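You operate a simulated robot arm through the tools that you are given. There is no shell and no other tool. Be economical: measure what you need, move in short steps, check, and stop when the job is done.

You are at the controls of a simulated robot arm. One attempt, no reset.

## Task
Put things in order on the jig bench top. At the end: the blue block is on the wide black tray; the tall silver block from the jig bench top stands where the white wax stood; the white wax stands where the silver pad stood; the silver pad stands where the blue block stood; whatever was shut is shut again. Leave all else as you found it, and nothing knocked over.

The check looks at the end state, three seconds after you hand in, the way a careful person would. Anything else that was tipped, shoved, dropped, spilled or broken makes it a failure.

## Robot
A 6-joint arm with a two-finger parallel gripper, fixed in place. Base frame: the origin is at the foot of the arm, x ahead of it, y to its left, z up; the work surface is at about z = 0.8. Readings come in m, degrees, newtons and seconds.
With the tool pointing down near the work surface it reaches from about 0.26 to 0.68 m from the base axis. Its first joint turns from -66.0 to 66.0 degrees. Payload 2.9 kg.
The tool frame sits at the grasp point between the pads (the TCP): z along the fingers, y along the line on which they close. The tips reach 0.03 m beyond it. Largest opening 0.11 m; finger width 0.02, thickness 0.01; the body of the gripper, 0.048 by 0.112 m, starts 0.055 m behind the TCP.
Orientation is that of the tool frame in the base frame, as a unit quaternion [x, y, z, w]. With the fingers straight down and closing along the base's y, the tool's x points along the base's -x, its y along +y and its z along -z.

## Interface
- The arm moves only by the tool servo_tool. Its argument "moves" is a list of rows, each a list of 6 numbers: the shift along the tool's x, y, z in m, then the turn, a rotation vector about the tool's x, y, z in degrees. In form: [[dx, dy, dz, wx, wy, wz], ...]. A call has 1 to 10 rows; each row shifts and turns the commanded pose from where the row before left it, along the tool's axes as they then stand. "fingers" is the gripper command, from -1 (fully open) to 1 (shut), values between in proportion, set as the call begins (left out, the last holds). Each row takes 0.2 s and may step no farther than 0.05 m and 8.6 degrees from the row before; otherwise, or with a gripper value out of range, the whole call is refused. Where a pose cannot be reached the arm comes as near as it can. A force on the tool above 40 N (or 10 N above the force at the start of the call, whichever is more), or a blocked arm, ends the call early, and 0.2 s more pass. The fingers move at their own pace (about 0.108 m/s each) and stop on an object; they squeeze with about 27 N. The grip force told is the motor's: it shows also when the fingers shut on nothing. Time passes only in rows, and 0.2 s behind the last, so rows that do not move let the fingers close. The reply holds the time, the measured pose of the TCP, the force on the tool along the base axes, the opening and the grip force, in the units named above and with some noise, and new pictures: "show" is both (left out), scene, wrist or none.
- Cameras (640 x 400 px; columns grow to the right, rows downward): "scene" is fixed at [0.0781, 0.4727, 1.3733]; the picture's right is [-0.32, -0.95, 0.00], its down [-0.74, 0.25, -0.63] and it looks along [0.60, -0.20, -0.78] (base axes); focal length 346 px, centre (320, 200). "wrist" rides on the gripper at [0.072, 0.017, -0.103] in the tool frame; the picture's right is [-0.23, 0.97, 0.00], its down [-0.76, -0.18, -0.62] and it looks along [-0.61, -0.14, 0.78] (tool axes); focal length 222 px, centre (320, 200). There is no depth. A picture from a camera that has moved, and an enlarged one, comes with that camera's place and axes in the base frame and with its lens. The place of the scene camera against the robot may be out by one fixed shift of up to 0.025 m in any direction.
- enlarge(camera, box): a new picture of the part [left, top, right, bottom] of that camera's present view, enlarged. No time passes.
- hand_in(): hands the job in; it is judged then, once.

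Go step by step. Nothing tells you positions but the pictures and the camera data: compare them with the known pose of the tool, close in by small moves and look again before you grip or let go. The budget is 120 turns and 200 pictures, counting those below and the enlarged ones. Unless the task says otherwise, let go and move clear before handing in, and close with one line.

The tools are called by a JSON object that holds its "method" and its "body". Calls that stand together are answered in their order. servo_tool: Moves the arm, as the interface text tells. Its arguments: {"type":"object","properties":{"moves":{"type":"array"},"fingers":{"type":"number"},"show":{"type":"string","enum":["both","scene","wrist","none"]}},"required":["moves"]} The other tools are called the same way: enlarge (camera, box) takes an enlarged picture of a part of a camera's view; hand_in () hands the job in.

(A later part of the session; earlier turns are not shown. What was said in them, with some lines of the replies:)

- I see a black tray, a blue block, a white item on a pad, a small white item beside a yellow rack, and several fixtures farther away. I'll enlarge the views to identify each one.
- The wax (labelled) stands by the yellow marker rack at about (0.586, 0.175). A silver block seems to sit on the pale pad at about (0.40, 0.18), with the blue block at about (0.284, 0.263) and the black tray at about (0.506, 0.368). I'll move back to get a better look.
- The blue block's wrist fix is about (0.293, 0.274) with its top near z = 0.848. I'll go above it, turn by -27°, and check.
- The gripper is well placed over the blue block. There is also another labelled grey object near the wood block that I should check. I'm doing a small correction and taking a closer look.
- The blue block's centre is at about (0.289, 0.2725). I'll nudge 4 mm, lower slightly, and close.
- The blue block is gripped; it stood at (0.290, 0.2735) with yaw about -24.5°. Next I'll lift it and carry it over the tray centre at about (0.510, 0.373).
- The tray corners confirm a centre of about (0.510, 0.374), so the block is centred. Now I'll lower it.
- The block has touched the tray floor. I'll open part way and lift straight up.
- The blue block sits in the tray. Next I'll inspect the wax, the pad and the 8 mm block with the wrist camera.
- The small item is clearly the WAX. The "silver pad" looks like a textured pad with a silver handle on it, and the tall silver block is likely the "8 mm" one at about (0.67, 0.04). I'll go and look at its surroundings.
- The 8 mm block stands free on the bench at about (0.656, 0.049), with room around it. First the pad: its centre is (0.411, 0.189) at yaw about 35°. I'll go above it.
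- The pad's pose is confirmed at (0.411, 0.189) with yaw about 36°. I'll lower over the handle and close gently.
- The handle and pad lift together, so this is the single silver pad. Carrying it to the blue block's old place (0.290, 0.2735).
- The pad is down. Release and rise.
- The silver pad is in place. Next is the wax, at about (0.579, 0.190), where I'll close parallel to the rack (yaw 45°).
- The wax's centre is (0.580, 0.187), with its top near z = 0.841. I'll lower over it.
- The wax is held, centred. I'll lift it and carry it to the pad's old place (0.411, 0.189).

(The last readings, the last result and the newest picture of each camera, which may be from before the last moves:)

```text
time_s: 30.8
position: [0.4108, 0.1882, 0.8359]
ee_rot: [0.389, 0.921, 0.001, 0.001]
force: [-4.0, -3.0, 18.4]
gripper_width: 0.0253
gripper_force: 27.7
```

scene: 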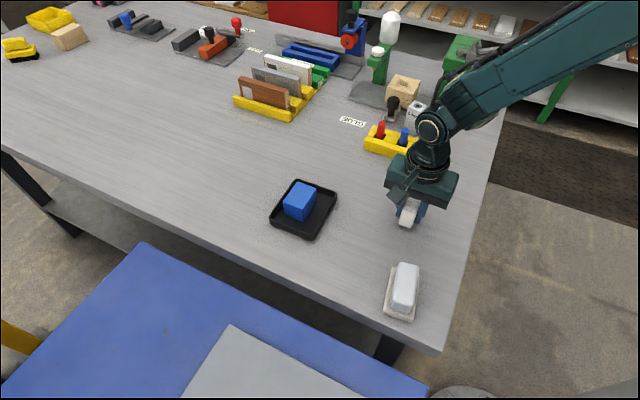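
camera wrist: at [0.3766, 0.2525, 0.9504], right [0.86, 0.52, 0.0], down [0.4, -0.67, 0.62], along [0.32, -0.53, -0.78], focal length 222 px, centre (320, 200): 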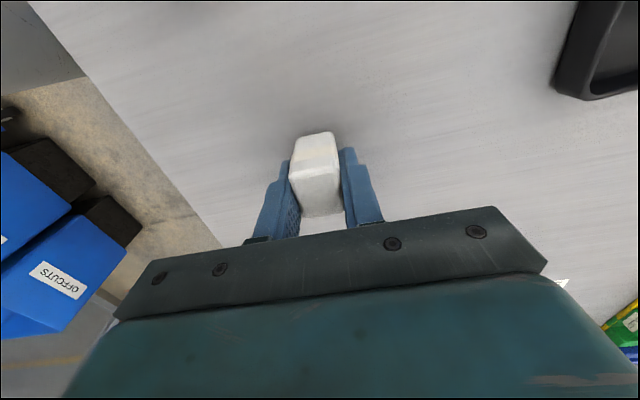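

The wax is in contact with the bench. Relieve slightly, open, rise.

{"method": "servo_tool", "body": {"moves": [[0, 0, -0.0012, 0, 0, 0], [0, 0, 0, 0, 0, 0]], "show": "none"}}

{"method": "servo_tool", "body": {"moves": [[0, 0, 0, 0, 0, 0], [0, 0, 0, 0, 0, 0], [0, 0, -0.03, 0, 0, 0], [0, 0, -0.05, 0, 0, 0], [0, 0, -0.05, 0, 0, 0], [0, 0, -0.03, 0, 0, 0]], "fingers": -0.3}}

```text
time_s: 31.4
position: [0.4095, 0.1892, 0.8357]
ee_rot: [0.389, 0.921, 0.0, 0.0]
force: [2.8, -2.0, 4.2]
gripper_width: 0.0254
gripper_force: 27.4
```

```text
time_s: 32.8
position: [0.4082, 0.1878, 0.9974]
ee_rot: [0.39, 0.921, 0.001, -0.001]
force: [-0.6, -0.3, -0.6]
gripper_width: 0.0715
gripper_force: 0.0
camera wrist: at [0.3724, 0.253, 1.1005], right [0.86, 0.52, 0.0], down [0.4, -0.67, 0.62], along [0.32, -0.53, -0.78], focal length 222 px, centre (320, 200)
```

scene: 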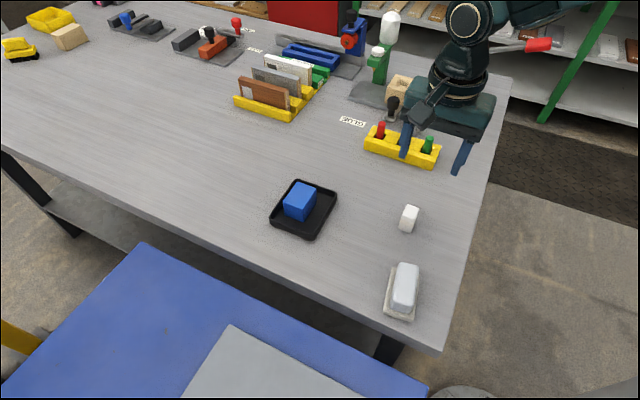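
wrist: 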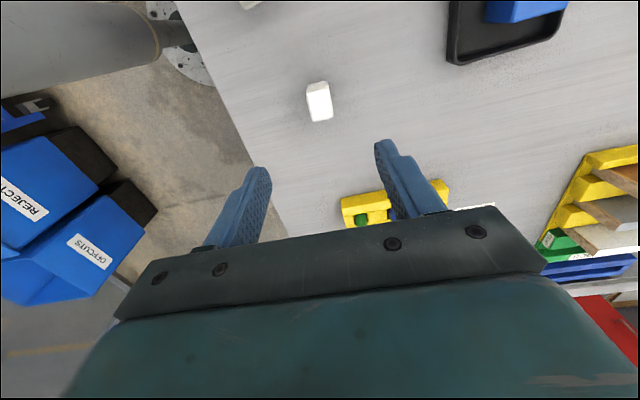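

The wax is in place. Next I'll go above the 8 mm block at about (0.656, 0.049), staying high, to refine its pose.

{"method": "servo_tool", "body": {"moves": [[-0.0389, 0.0117, 0, 0, 0, 0], [-0.0389, 0.0117, 0, 0, 0, 0], [-0.0389, 0.0117, 0, 0, 0, 0], [-0.0389, 0.0117, 0, 0, 0, 0], [-0.0389, 0.0117, 0, 0, 0, 0], [-0.0389, 0.0117, 0, 0, 0, 0], [-0.0389, 0.0117, 0, 0, 0, 0], [0, 0, 0, 0, 0, 0]], "fingers": -0.2}}

{"method": "enlarge", "body": {"camera": "wrist", "box": [240, 60, 420, 230]}}

```text
time_s: 34.6
position: [0.6597, 0.0477, 0.9973]
ee_rot: [0.389, 0.921, 0.0, 0.0]
force: [0.4, 0.5, 0.2]
gripper_width: 0.066
gripper_force: 0.1
camera wrist: at [0.6226, 0.1132, 1.1003], right [0.86, 0.52, 0.0], down [0.41, -0.67, 0.62], along [0.32, -0.53, -0.78], focal length 222 px, centre (320, 200)
```

scene: 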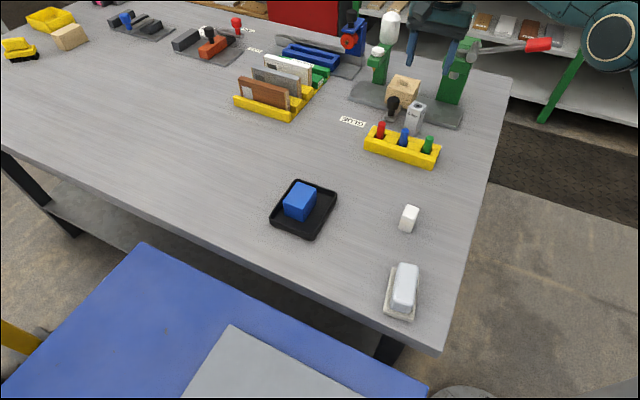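
wrist: 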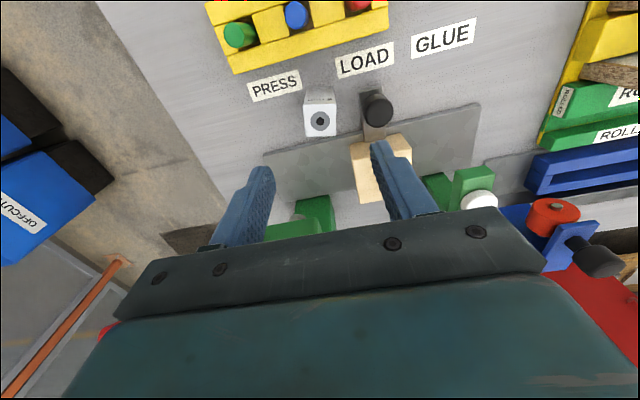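

```text
2.35 times, centred on (330, 145) of wrist
camera zoom: at [0.6226, 0.1132, 1.1003], right [0.86, 0.52, 0.0], down [0.41, -0.67, 0.62], along [0.32, -0.53, -0.78], focal length 523 px, centre (296, 329)
```

zoom: 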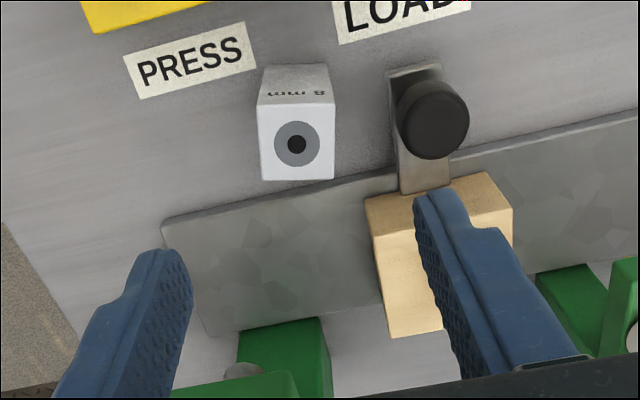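

The 8 mm block's refined pose is centre about (0.664, 0.046), yaw about 56°, top about z = 0.863. I'll turn, narrow the opening to clear the clamp, and lower part way to check.

{"method": "servo_tool", "body": {"moves": [[-0.0042, 0.0019, 0.01, 0, 0, 5.1], [0, 0, 0.03, 0, 0, 5.1], [0, 0, 0.035, 0, 0, 0], [0, 0, 0, 0, 0, 0]], "fingers": -0.05}}

{"method": "enlarge", "body": {"camera": "wrist", "box": [240, 80, 420, 240]}}

```text
time_s: 35.6
position: [0.663, 0.0507, 0.9217]
ee_rot: [0.47, 0.883, 0.0, -0.001]
force: [-0.6, 0.0, -0.2]
gripper_width: 0.0577
gripper_force: 0.0
camera wrist: at [0.638, 0.1211, 1.0251], right [0.93, 0.36, 0.0], down [0.28, -0.73, 0.62], along [0.22, -0.58, -0.78], focal length 222 px, centre (320, 200)
```

scene: 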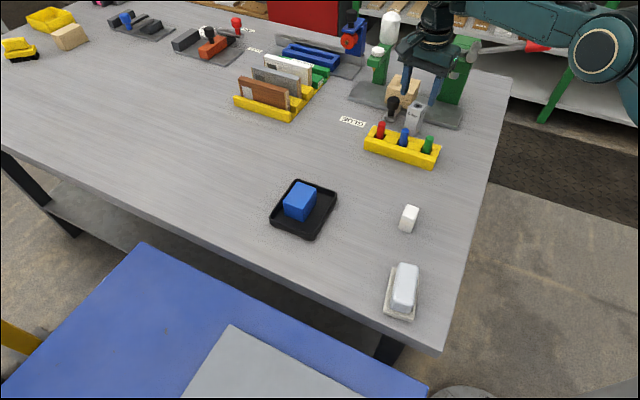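
wrist: 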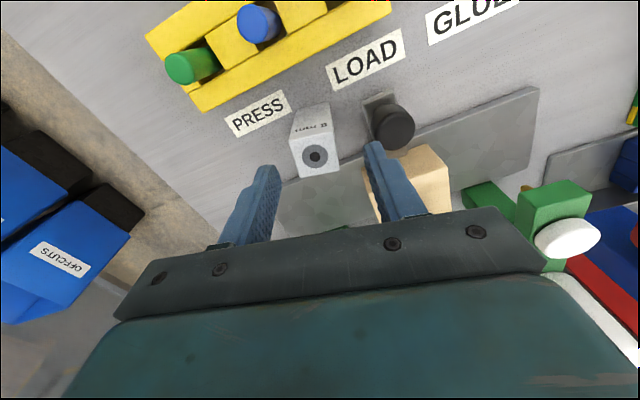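

```text
2.50 times, centred on (330, 160) of wrist
camera zoom: at [0.638, 0.1211, 1.0251], right [0.93, 0.36, 0.0], down [0.28, -0.73, 0.62], along [0.22, -0.58, -0.78], focal length 555 px, centre (295, 300)
```

zoom: 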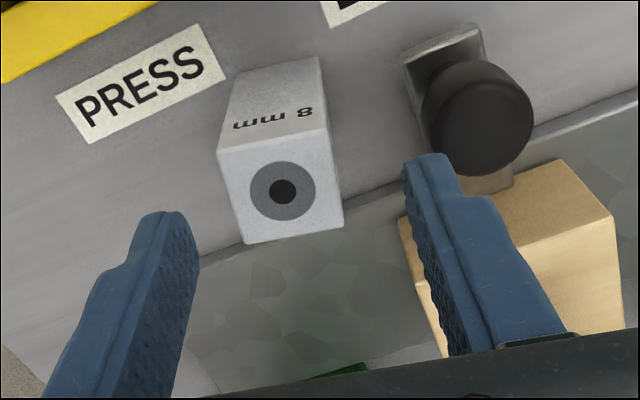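

The block's centre is (0.662, 0.0475) with its top near z = 0.875. I'll make a small correction, narrow the fingers to 5 cm and lower to z = 0.856.

{"method": "servo_tool", "body": {"moves": [[-0.0019, -0.0025, 0, 0, 0, 1.5], [0, 0, 0.02, 0, 0, 0], [0, 0, 0.025, 0, 0, 0], [0, 0, 0.02, 0, 0, 0], [0, 0, 0, 0, 0, 0]], "fingers": 0.07}}

{"method": "enlarge", "body": {"camera": "wrist", "box": [240, 90, 420, 250]}}

```text
time_s: 36.8
position: [0.6629, 0.0464, 0.8565]
ee_rot: [0.481, 0.877, -0.001, 0.0]
force: [0.5, -0.4, 0.4]
gripper_width: 0.0515
gripper_force: 0.2
camera wrist: at [0.639, 0.1164, 0.9588], right [0.94, 0.33, 0.0], down [0.26, -0.74, 0.62], along [0.21, -0.59, -0.78], focal length 222 px, centre (320, 200)
```

scene: 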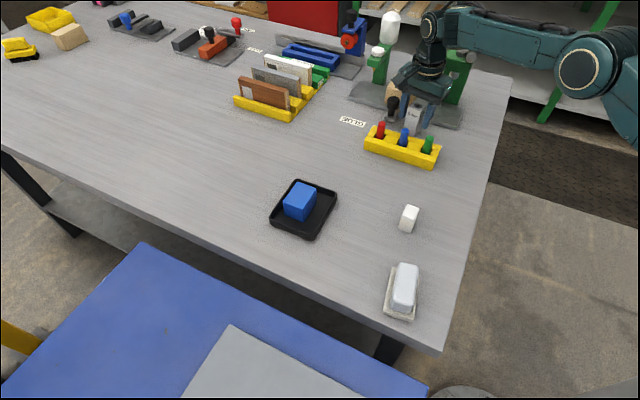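
wrist: 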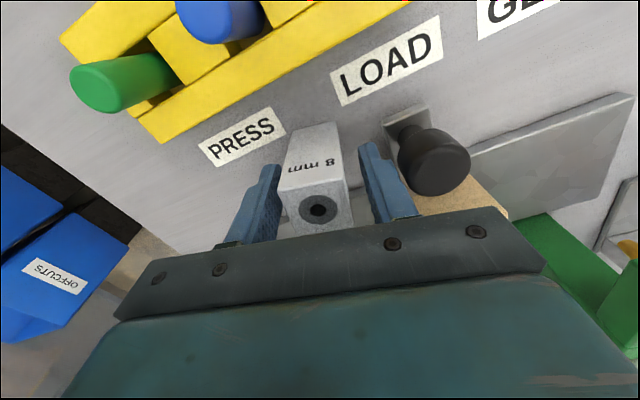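

```text
2.50 times, centred on (330, 170) of wrist
camera zoom: at [0.639, 0.1164, 0.9588], right [0.94, 0.33, 0.0], down [0.26, -0.74, 0.62], along [0.21, -0.59, -0.78], focal length 555 px, centre (295, 275)
```

zoom: 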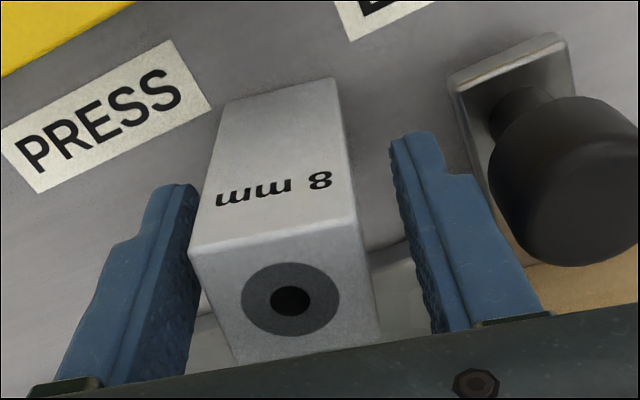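

The block is bracketed with clearance on both sides. Closing.

{"method": "servo_tool", "body": {"moves": [[0, -0.002, 0, 0, 0, 0], [0, 0, 0, 0, 0, 0], [0, 0, 0, 0, 0, 0]], "fingers": 1, "show": "wrist"}}

{"method": "servo_tool", "body": {"moves": [[0, 0, -0.01, 0, 0, 0], [0, 0, -0.02, 0, 0, 0]]}}

```text
time_s: 37.6
position: [0.6603, 0.0444, 0.8573]
ee_rot: [0.482, 0.876, 0.0, 0.0]
force: [-0.1, 1.3, -0.1]
gripper_width: 0.0329
gripper_force: 27.0
camera wrist: at [0.6368, 0.1151, 0.9594], right [0.94, 0.33, 0.0], down [0.26, -0.74, 0.62], along [0.21, -0.59, -0.78], focal length 222 px, centre (320, 200)
```

wrist: 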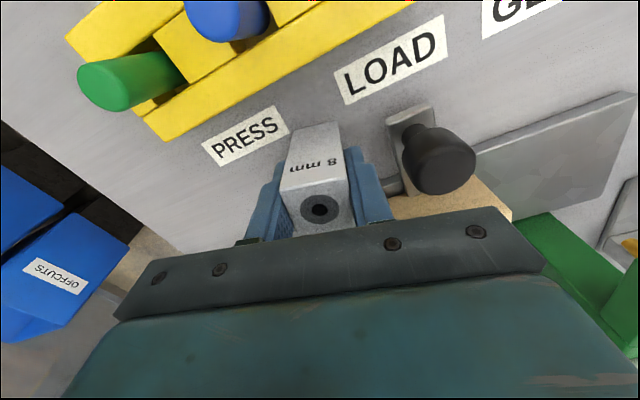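

```text
time_s: 38.2
position: [0.6598, 0.0446, 0.8853]
ee_rot: [0.481, 0.876, 0.0, 0.0]
force: [-0.2, -0.5, -1.9]
gripper_width: 0.0325
gripper_force: 26.9
camera wrist: at [0.6365, 0.1155, 0.9893], right [0.94, 0.33, 0.0], down [0.26, -0.74, 0.62], along [0.21, -0.59, -0.78], focal length 222 px, centre (320, 200)
```

scene: 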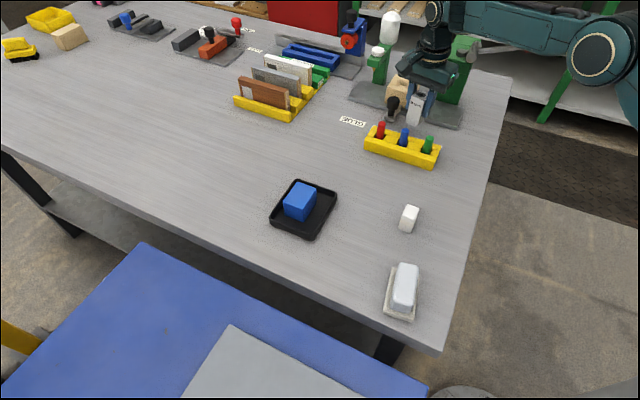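
wrist: 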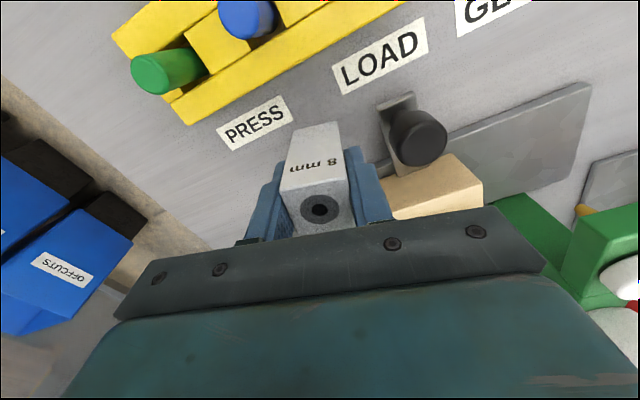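

It lifted cleanly. I'll raise it well above the rack, move over to the wax's old place (0.580, 0.187) and align with the rack.

{"method": "servo_tool", "body": {"moves": [[0, 0, -0.04, 0, 0, 0], [0, 0, -0.04, 0, 0, 0], [0.0403, 0.0023, 0, 0, 0, 0], [0.0403, 0.0023, 0, 0, 0, 0], [0.0403, 0.0023, 0, 0, 0, 0], [0.0403, 0.0023, 0, 0, 0, -4], [0, 0, 0, 0, 0, -8], [0, 0, 0, 0, 0, 0]]}}

{"method": "enlarge", "body": {"camera": "wrist", "box": [220, 90, 420, 250]}}

```text
time_s: 40.0
position: [0.5805, 0.1846, 0.9652]
ee_rot: [0.386, 0.923, 0.0, 0.0]
force: [-0.1, -0.6, -3.1]
gripper_width: 0.033
gripper_force: 27.0
camera wrist: at [0.543, 0.2489, 1.0687], right [0.85, 0.52, 0.0], down [0.41, -0.67, 0.62], along [0.32, -0.53, -0.78], focal length 222 px, centre (320, 200)
```

scene: 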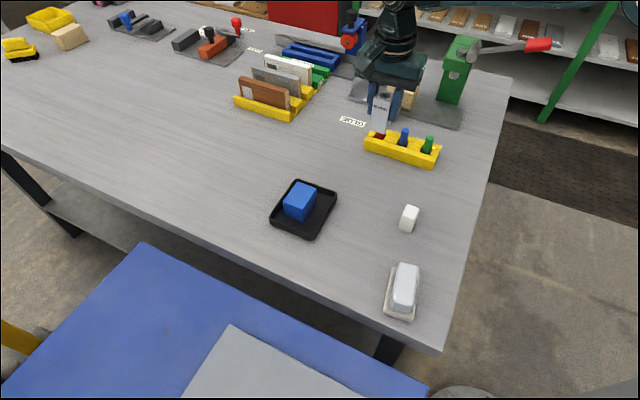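
wrist: 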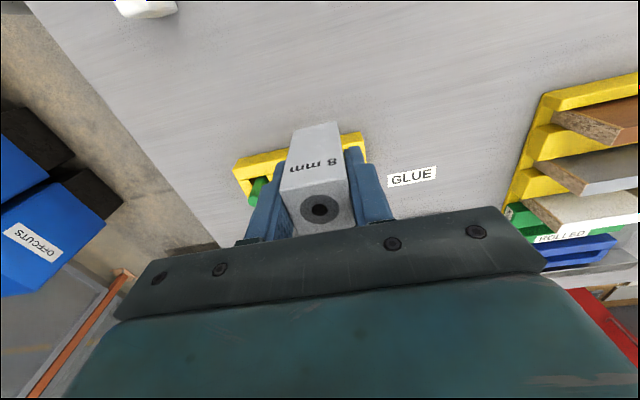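

```text
2.50 times, centred on (320, 170) of wrist
camera zoom: at [0.543, 0.2489, 1.0687], right [0.85, 0.52, 0.0], down [0.41, -0.67, 0.62], along [0.32, -0.53, -0.78], focal length 555 px, centre (320, 275)
```

zoom: 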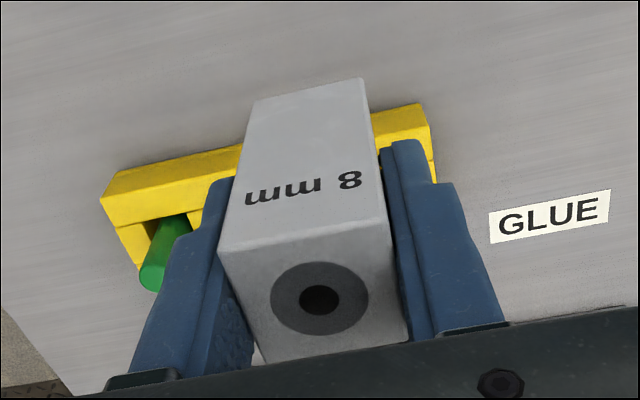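

The rack front is about 32 mm from the target centre, so the block clears it by about 15 mm. I'll lower.

{"method": "servo_tool", "body": {"moves": [[0.002, 0.001, 0.02, 0, 0, 0], [0, 0, 0.03, 0, 0, 0], [0, 0, 0.03, 0, 0, 0], [0, 0, 0.02, 0, 0, 0], [0, 0, 0, 0, 0, 0]]}}

```text
time_s: 41.2
position: [0.5796, 0.1884, 0.8661]
ee_rot: [0.387, 0.922, 0.0, 0.0]
force: [0.4, 0.9, -2.5]
gripper_width: 0.0325
gripper_force: 27.3
camera wrist: at [0.5432, 0.2528, 0.9694], right [0.85, 0.52, 0.0], down [0.41, -0.67, 0.62], along [0.32, -0.53, -0.78], focal length 222 px, centre (320, 200)
```

scene: 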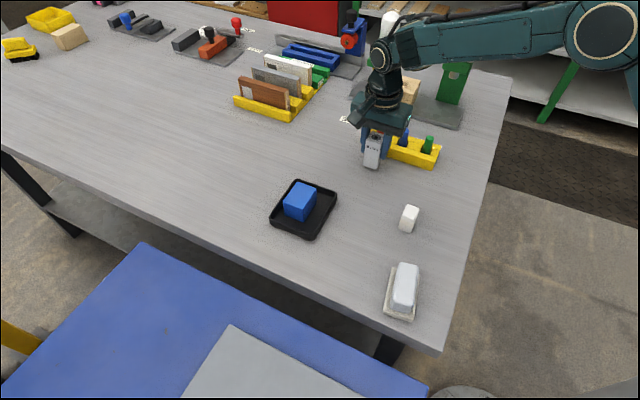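
wrist: 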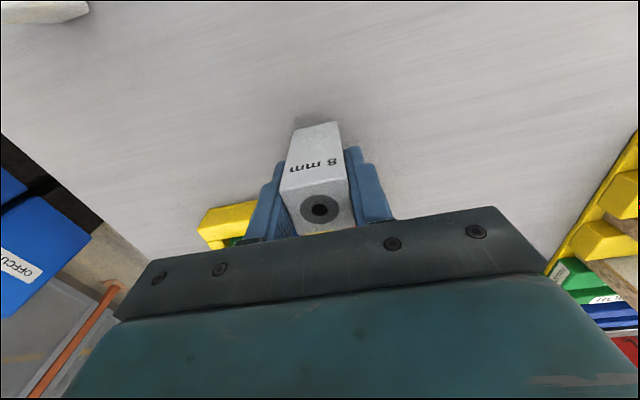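

{"method": "servo_tool", "body": {"moves": [[0, 0, 0.005, 0, 0, 0], [0, 0, 0.002, 0, 0, 0], [0, 0, 0.001, 0, 0, 0], [0, 0, 0, 0, 0, 0]], "show": "none"}}

```text
time_s: 42.2
position: [0.5799, 0.1876, 0.8575]
ee_rot: [0.387, 0.922, 0.0, 0.0]
force: [-0.4, -0.5, -2.2]
gripper_width: 0.0329
gripper_force: 27.3
```

{"method": "servo_tool", "body": {"moves": [[0, 0, 0.001, 0, 0, 0], [0, 0, 0, 0, 0, 0]], "show": "none"}}

```text
time_s: 42.8
position: [0.5805, 0.1871, 0.8578]
ee_rot: [0.387, 0.922, 0.0, 0.0]
force: [-0.4, 0.5, -2.8]
gripper_width: 0.0329
gripper_force: 27.0
```

{"method": "servo_tool", "body": {"moves": [[0, 0, 0.001, 0, 0, 0], [0, 0, 0, 0, 0, 0]], "show": "none"}}

```text
time_s: 43.4
position: [0.5795, 0.1875, 0.8559]
ee_rot: [0.386, 0.922, 0.0, 0.001]
force: [-0.2, 0.5, -2.5]
gripper_width: 0.0326
gripper_force: 26.5
```

{"method": "servo_tool", "body": {"moves": [[0, 0, 0.001, 0, 0, 0], [0, 0, 0, 0, 0, 0]], "show": "none"}}

```text
time_s: 44.0
position: [0.5794, 0.1872, 0.8557]
ee_rot: [0.387, 0.922, -0.001, 0.0]
force: [-2.9, -1.4, 8.1]
gripper_width: 0.0326
gripper_force: 27.0
```

Contact. I'll open moderately and rise straight up.

{"method": "servo_tool", "body": {"moves": [[0, 0, -0.0005, 0, 0, 0], [0, 0, 0, 0, 0, 0], [0, 0, -0.02, 0, 0, 0], [0, 0, -0.05, 0, 0, 0], [0, 0, -0.05, 0, 0, 0], [0.03, 0, -0.03, 0, 0, 0], [0.04, 0, 0, 0, 0, 0], [0.04, 0, 0, 0, 0, 0]], "fingers": -0.2}}

{"method": "enlarge", "body": {"camera": "scene", "box": [240, 60, 480, 330]}}

{"method": "enlarge", "body": {"camera": "wrist", "box": [200, 0, 440, 240]}}

```text
time_s: 45.8
position: [0.5018, 0.2652, 1.0064]
ee_rot: [0.386, 0.922, 0.0, 0.0]
force: [-0.4, 0.7, 0.7]
gripper_width: 0.0661
gripper_force: 0.1
camera wrist: at [0.4645, 0.3293, 1.1111], right [0.85, 0.52, 0.0], down [0.41, -0.67, 0.62], along [0.32, -0.53, -0.78], focal length 222 px, centre (320, 200)
```

scene: 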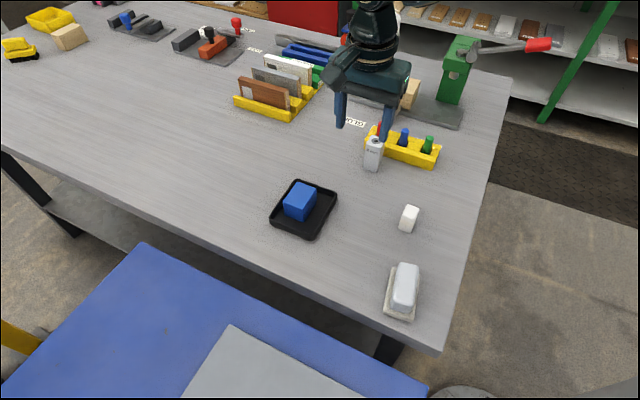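
wrist: 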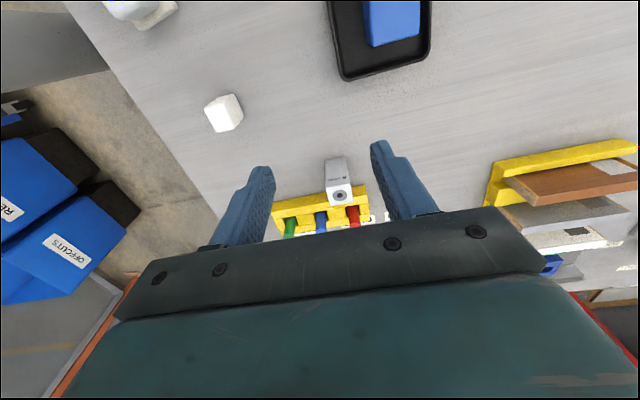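

```text
1.48 times, centred on (360, 195) of scene
camera zoom: at [0.0781, 0.4727, 1.3733], right [-0.32, -0.95, 0.0], down [-0.74, 0.25, -0.63], along [0.6, -0.2, -0.78], focal length 513 px, centre (261, 207)
```

zoom: 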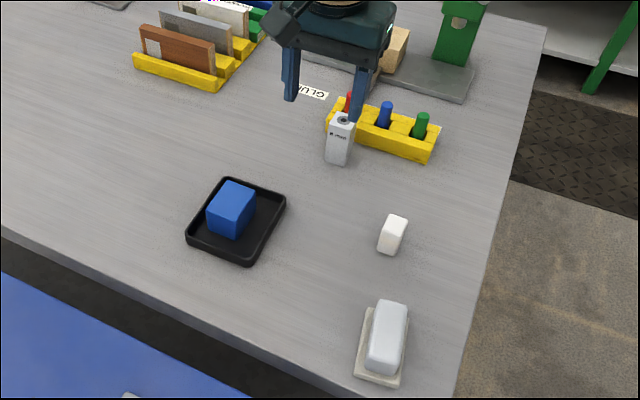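

```text
1.67 times, centred on (320, 120) of wrist
camera zoom: at [0.4645, 0.3293, 1.1111], right [0.85, 0.52, 0.0], down [0.41, -0.67, 0.62], along [0.32, -0.53, -0.78], focal length 370 px, centre (320, 333)
```

zoom: 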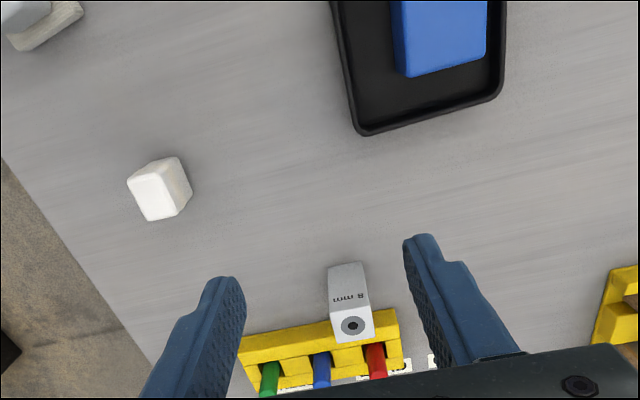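

All four objects stand at their goals: blue in the tray, pad, wax and 8 mm block in their new places. The rack and fixtures look undisturbed, I opened nothing, and the arm is clear, so I'm handing in.

{"method": "hand_in", "body": {}}

```text
The job is handed in.
```

The job is handed in: the blue block is on the black tray, the silver pad is where the blue block stood, the wax is where the pad stood, and the tall silver "8 mm" block is where the wax stood.
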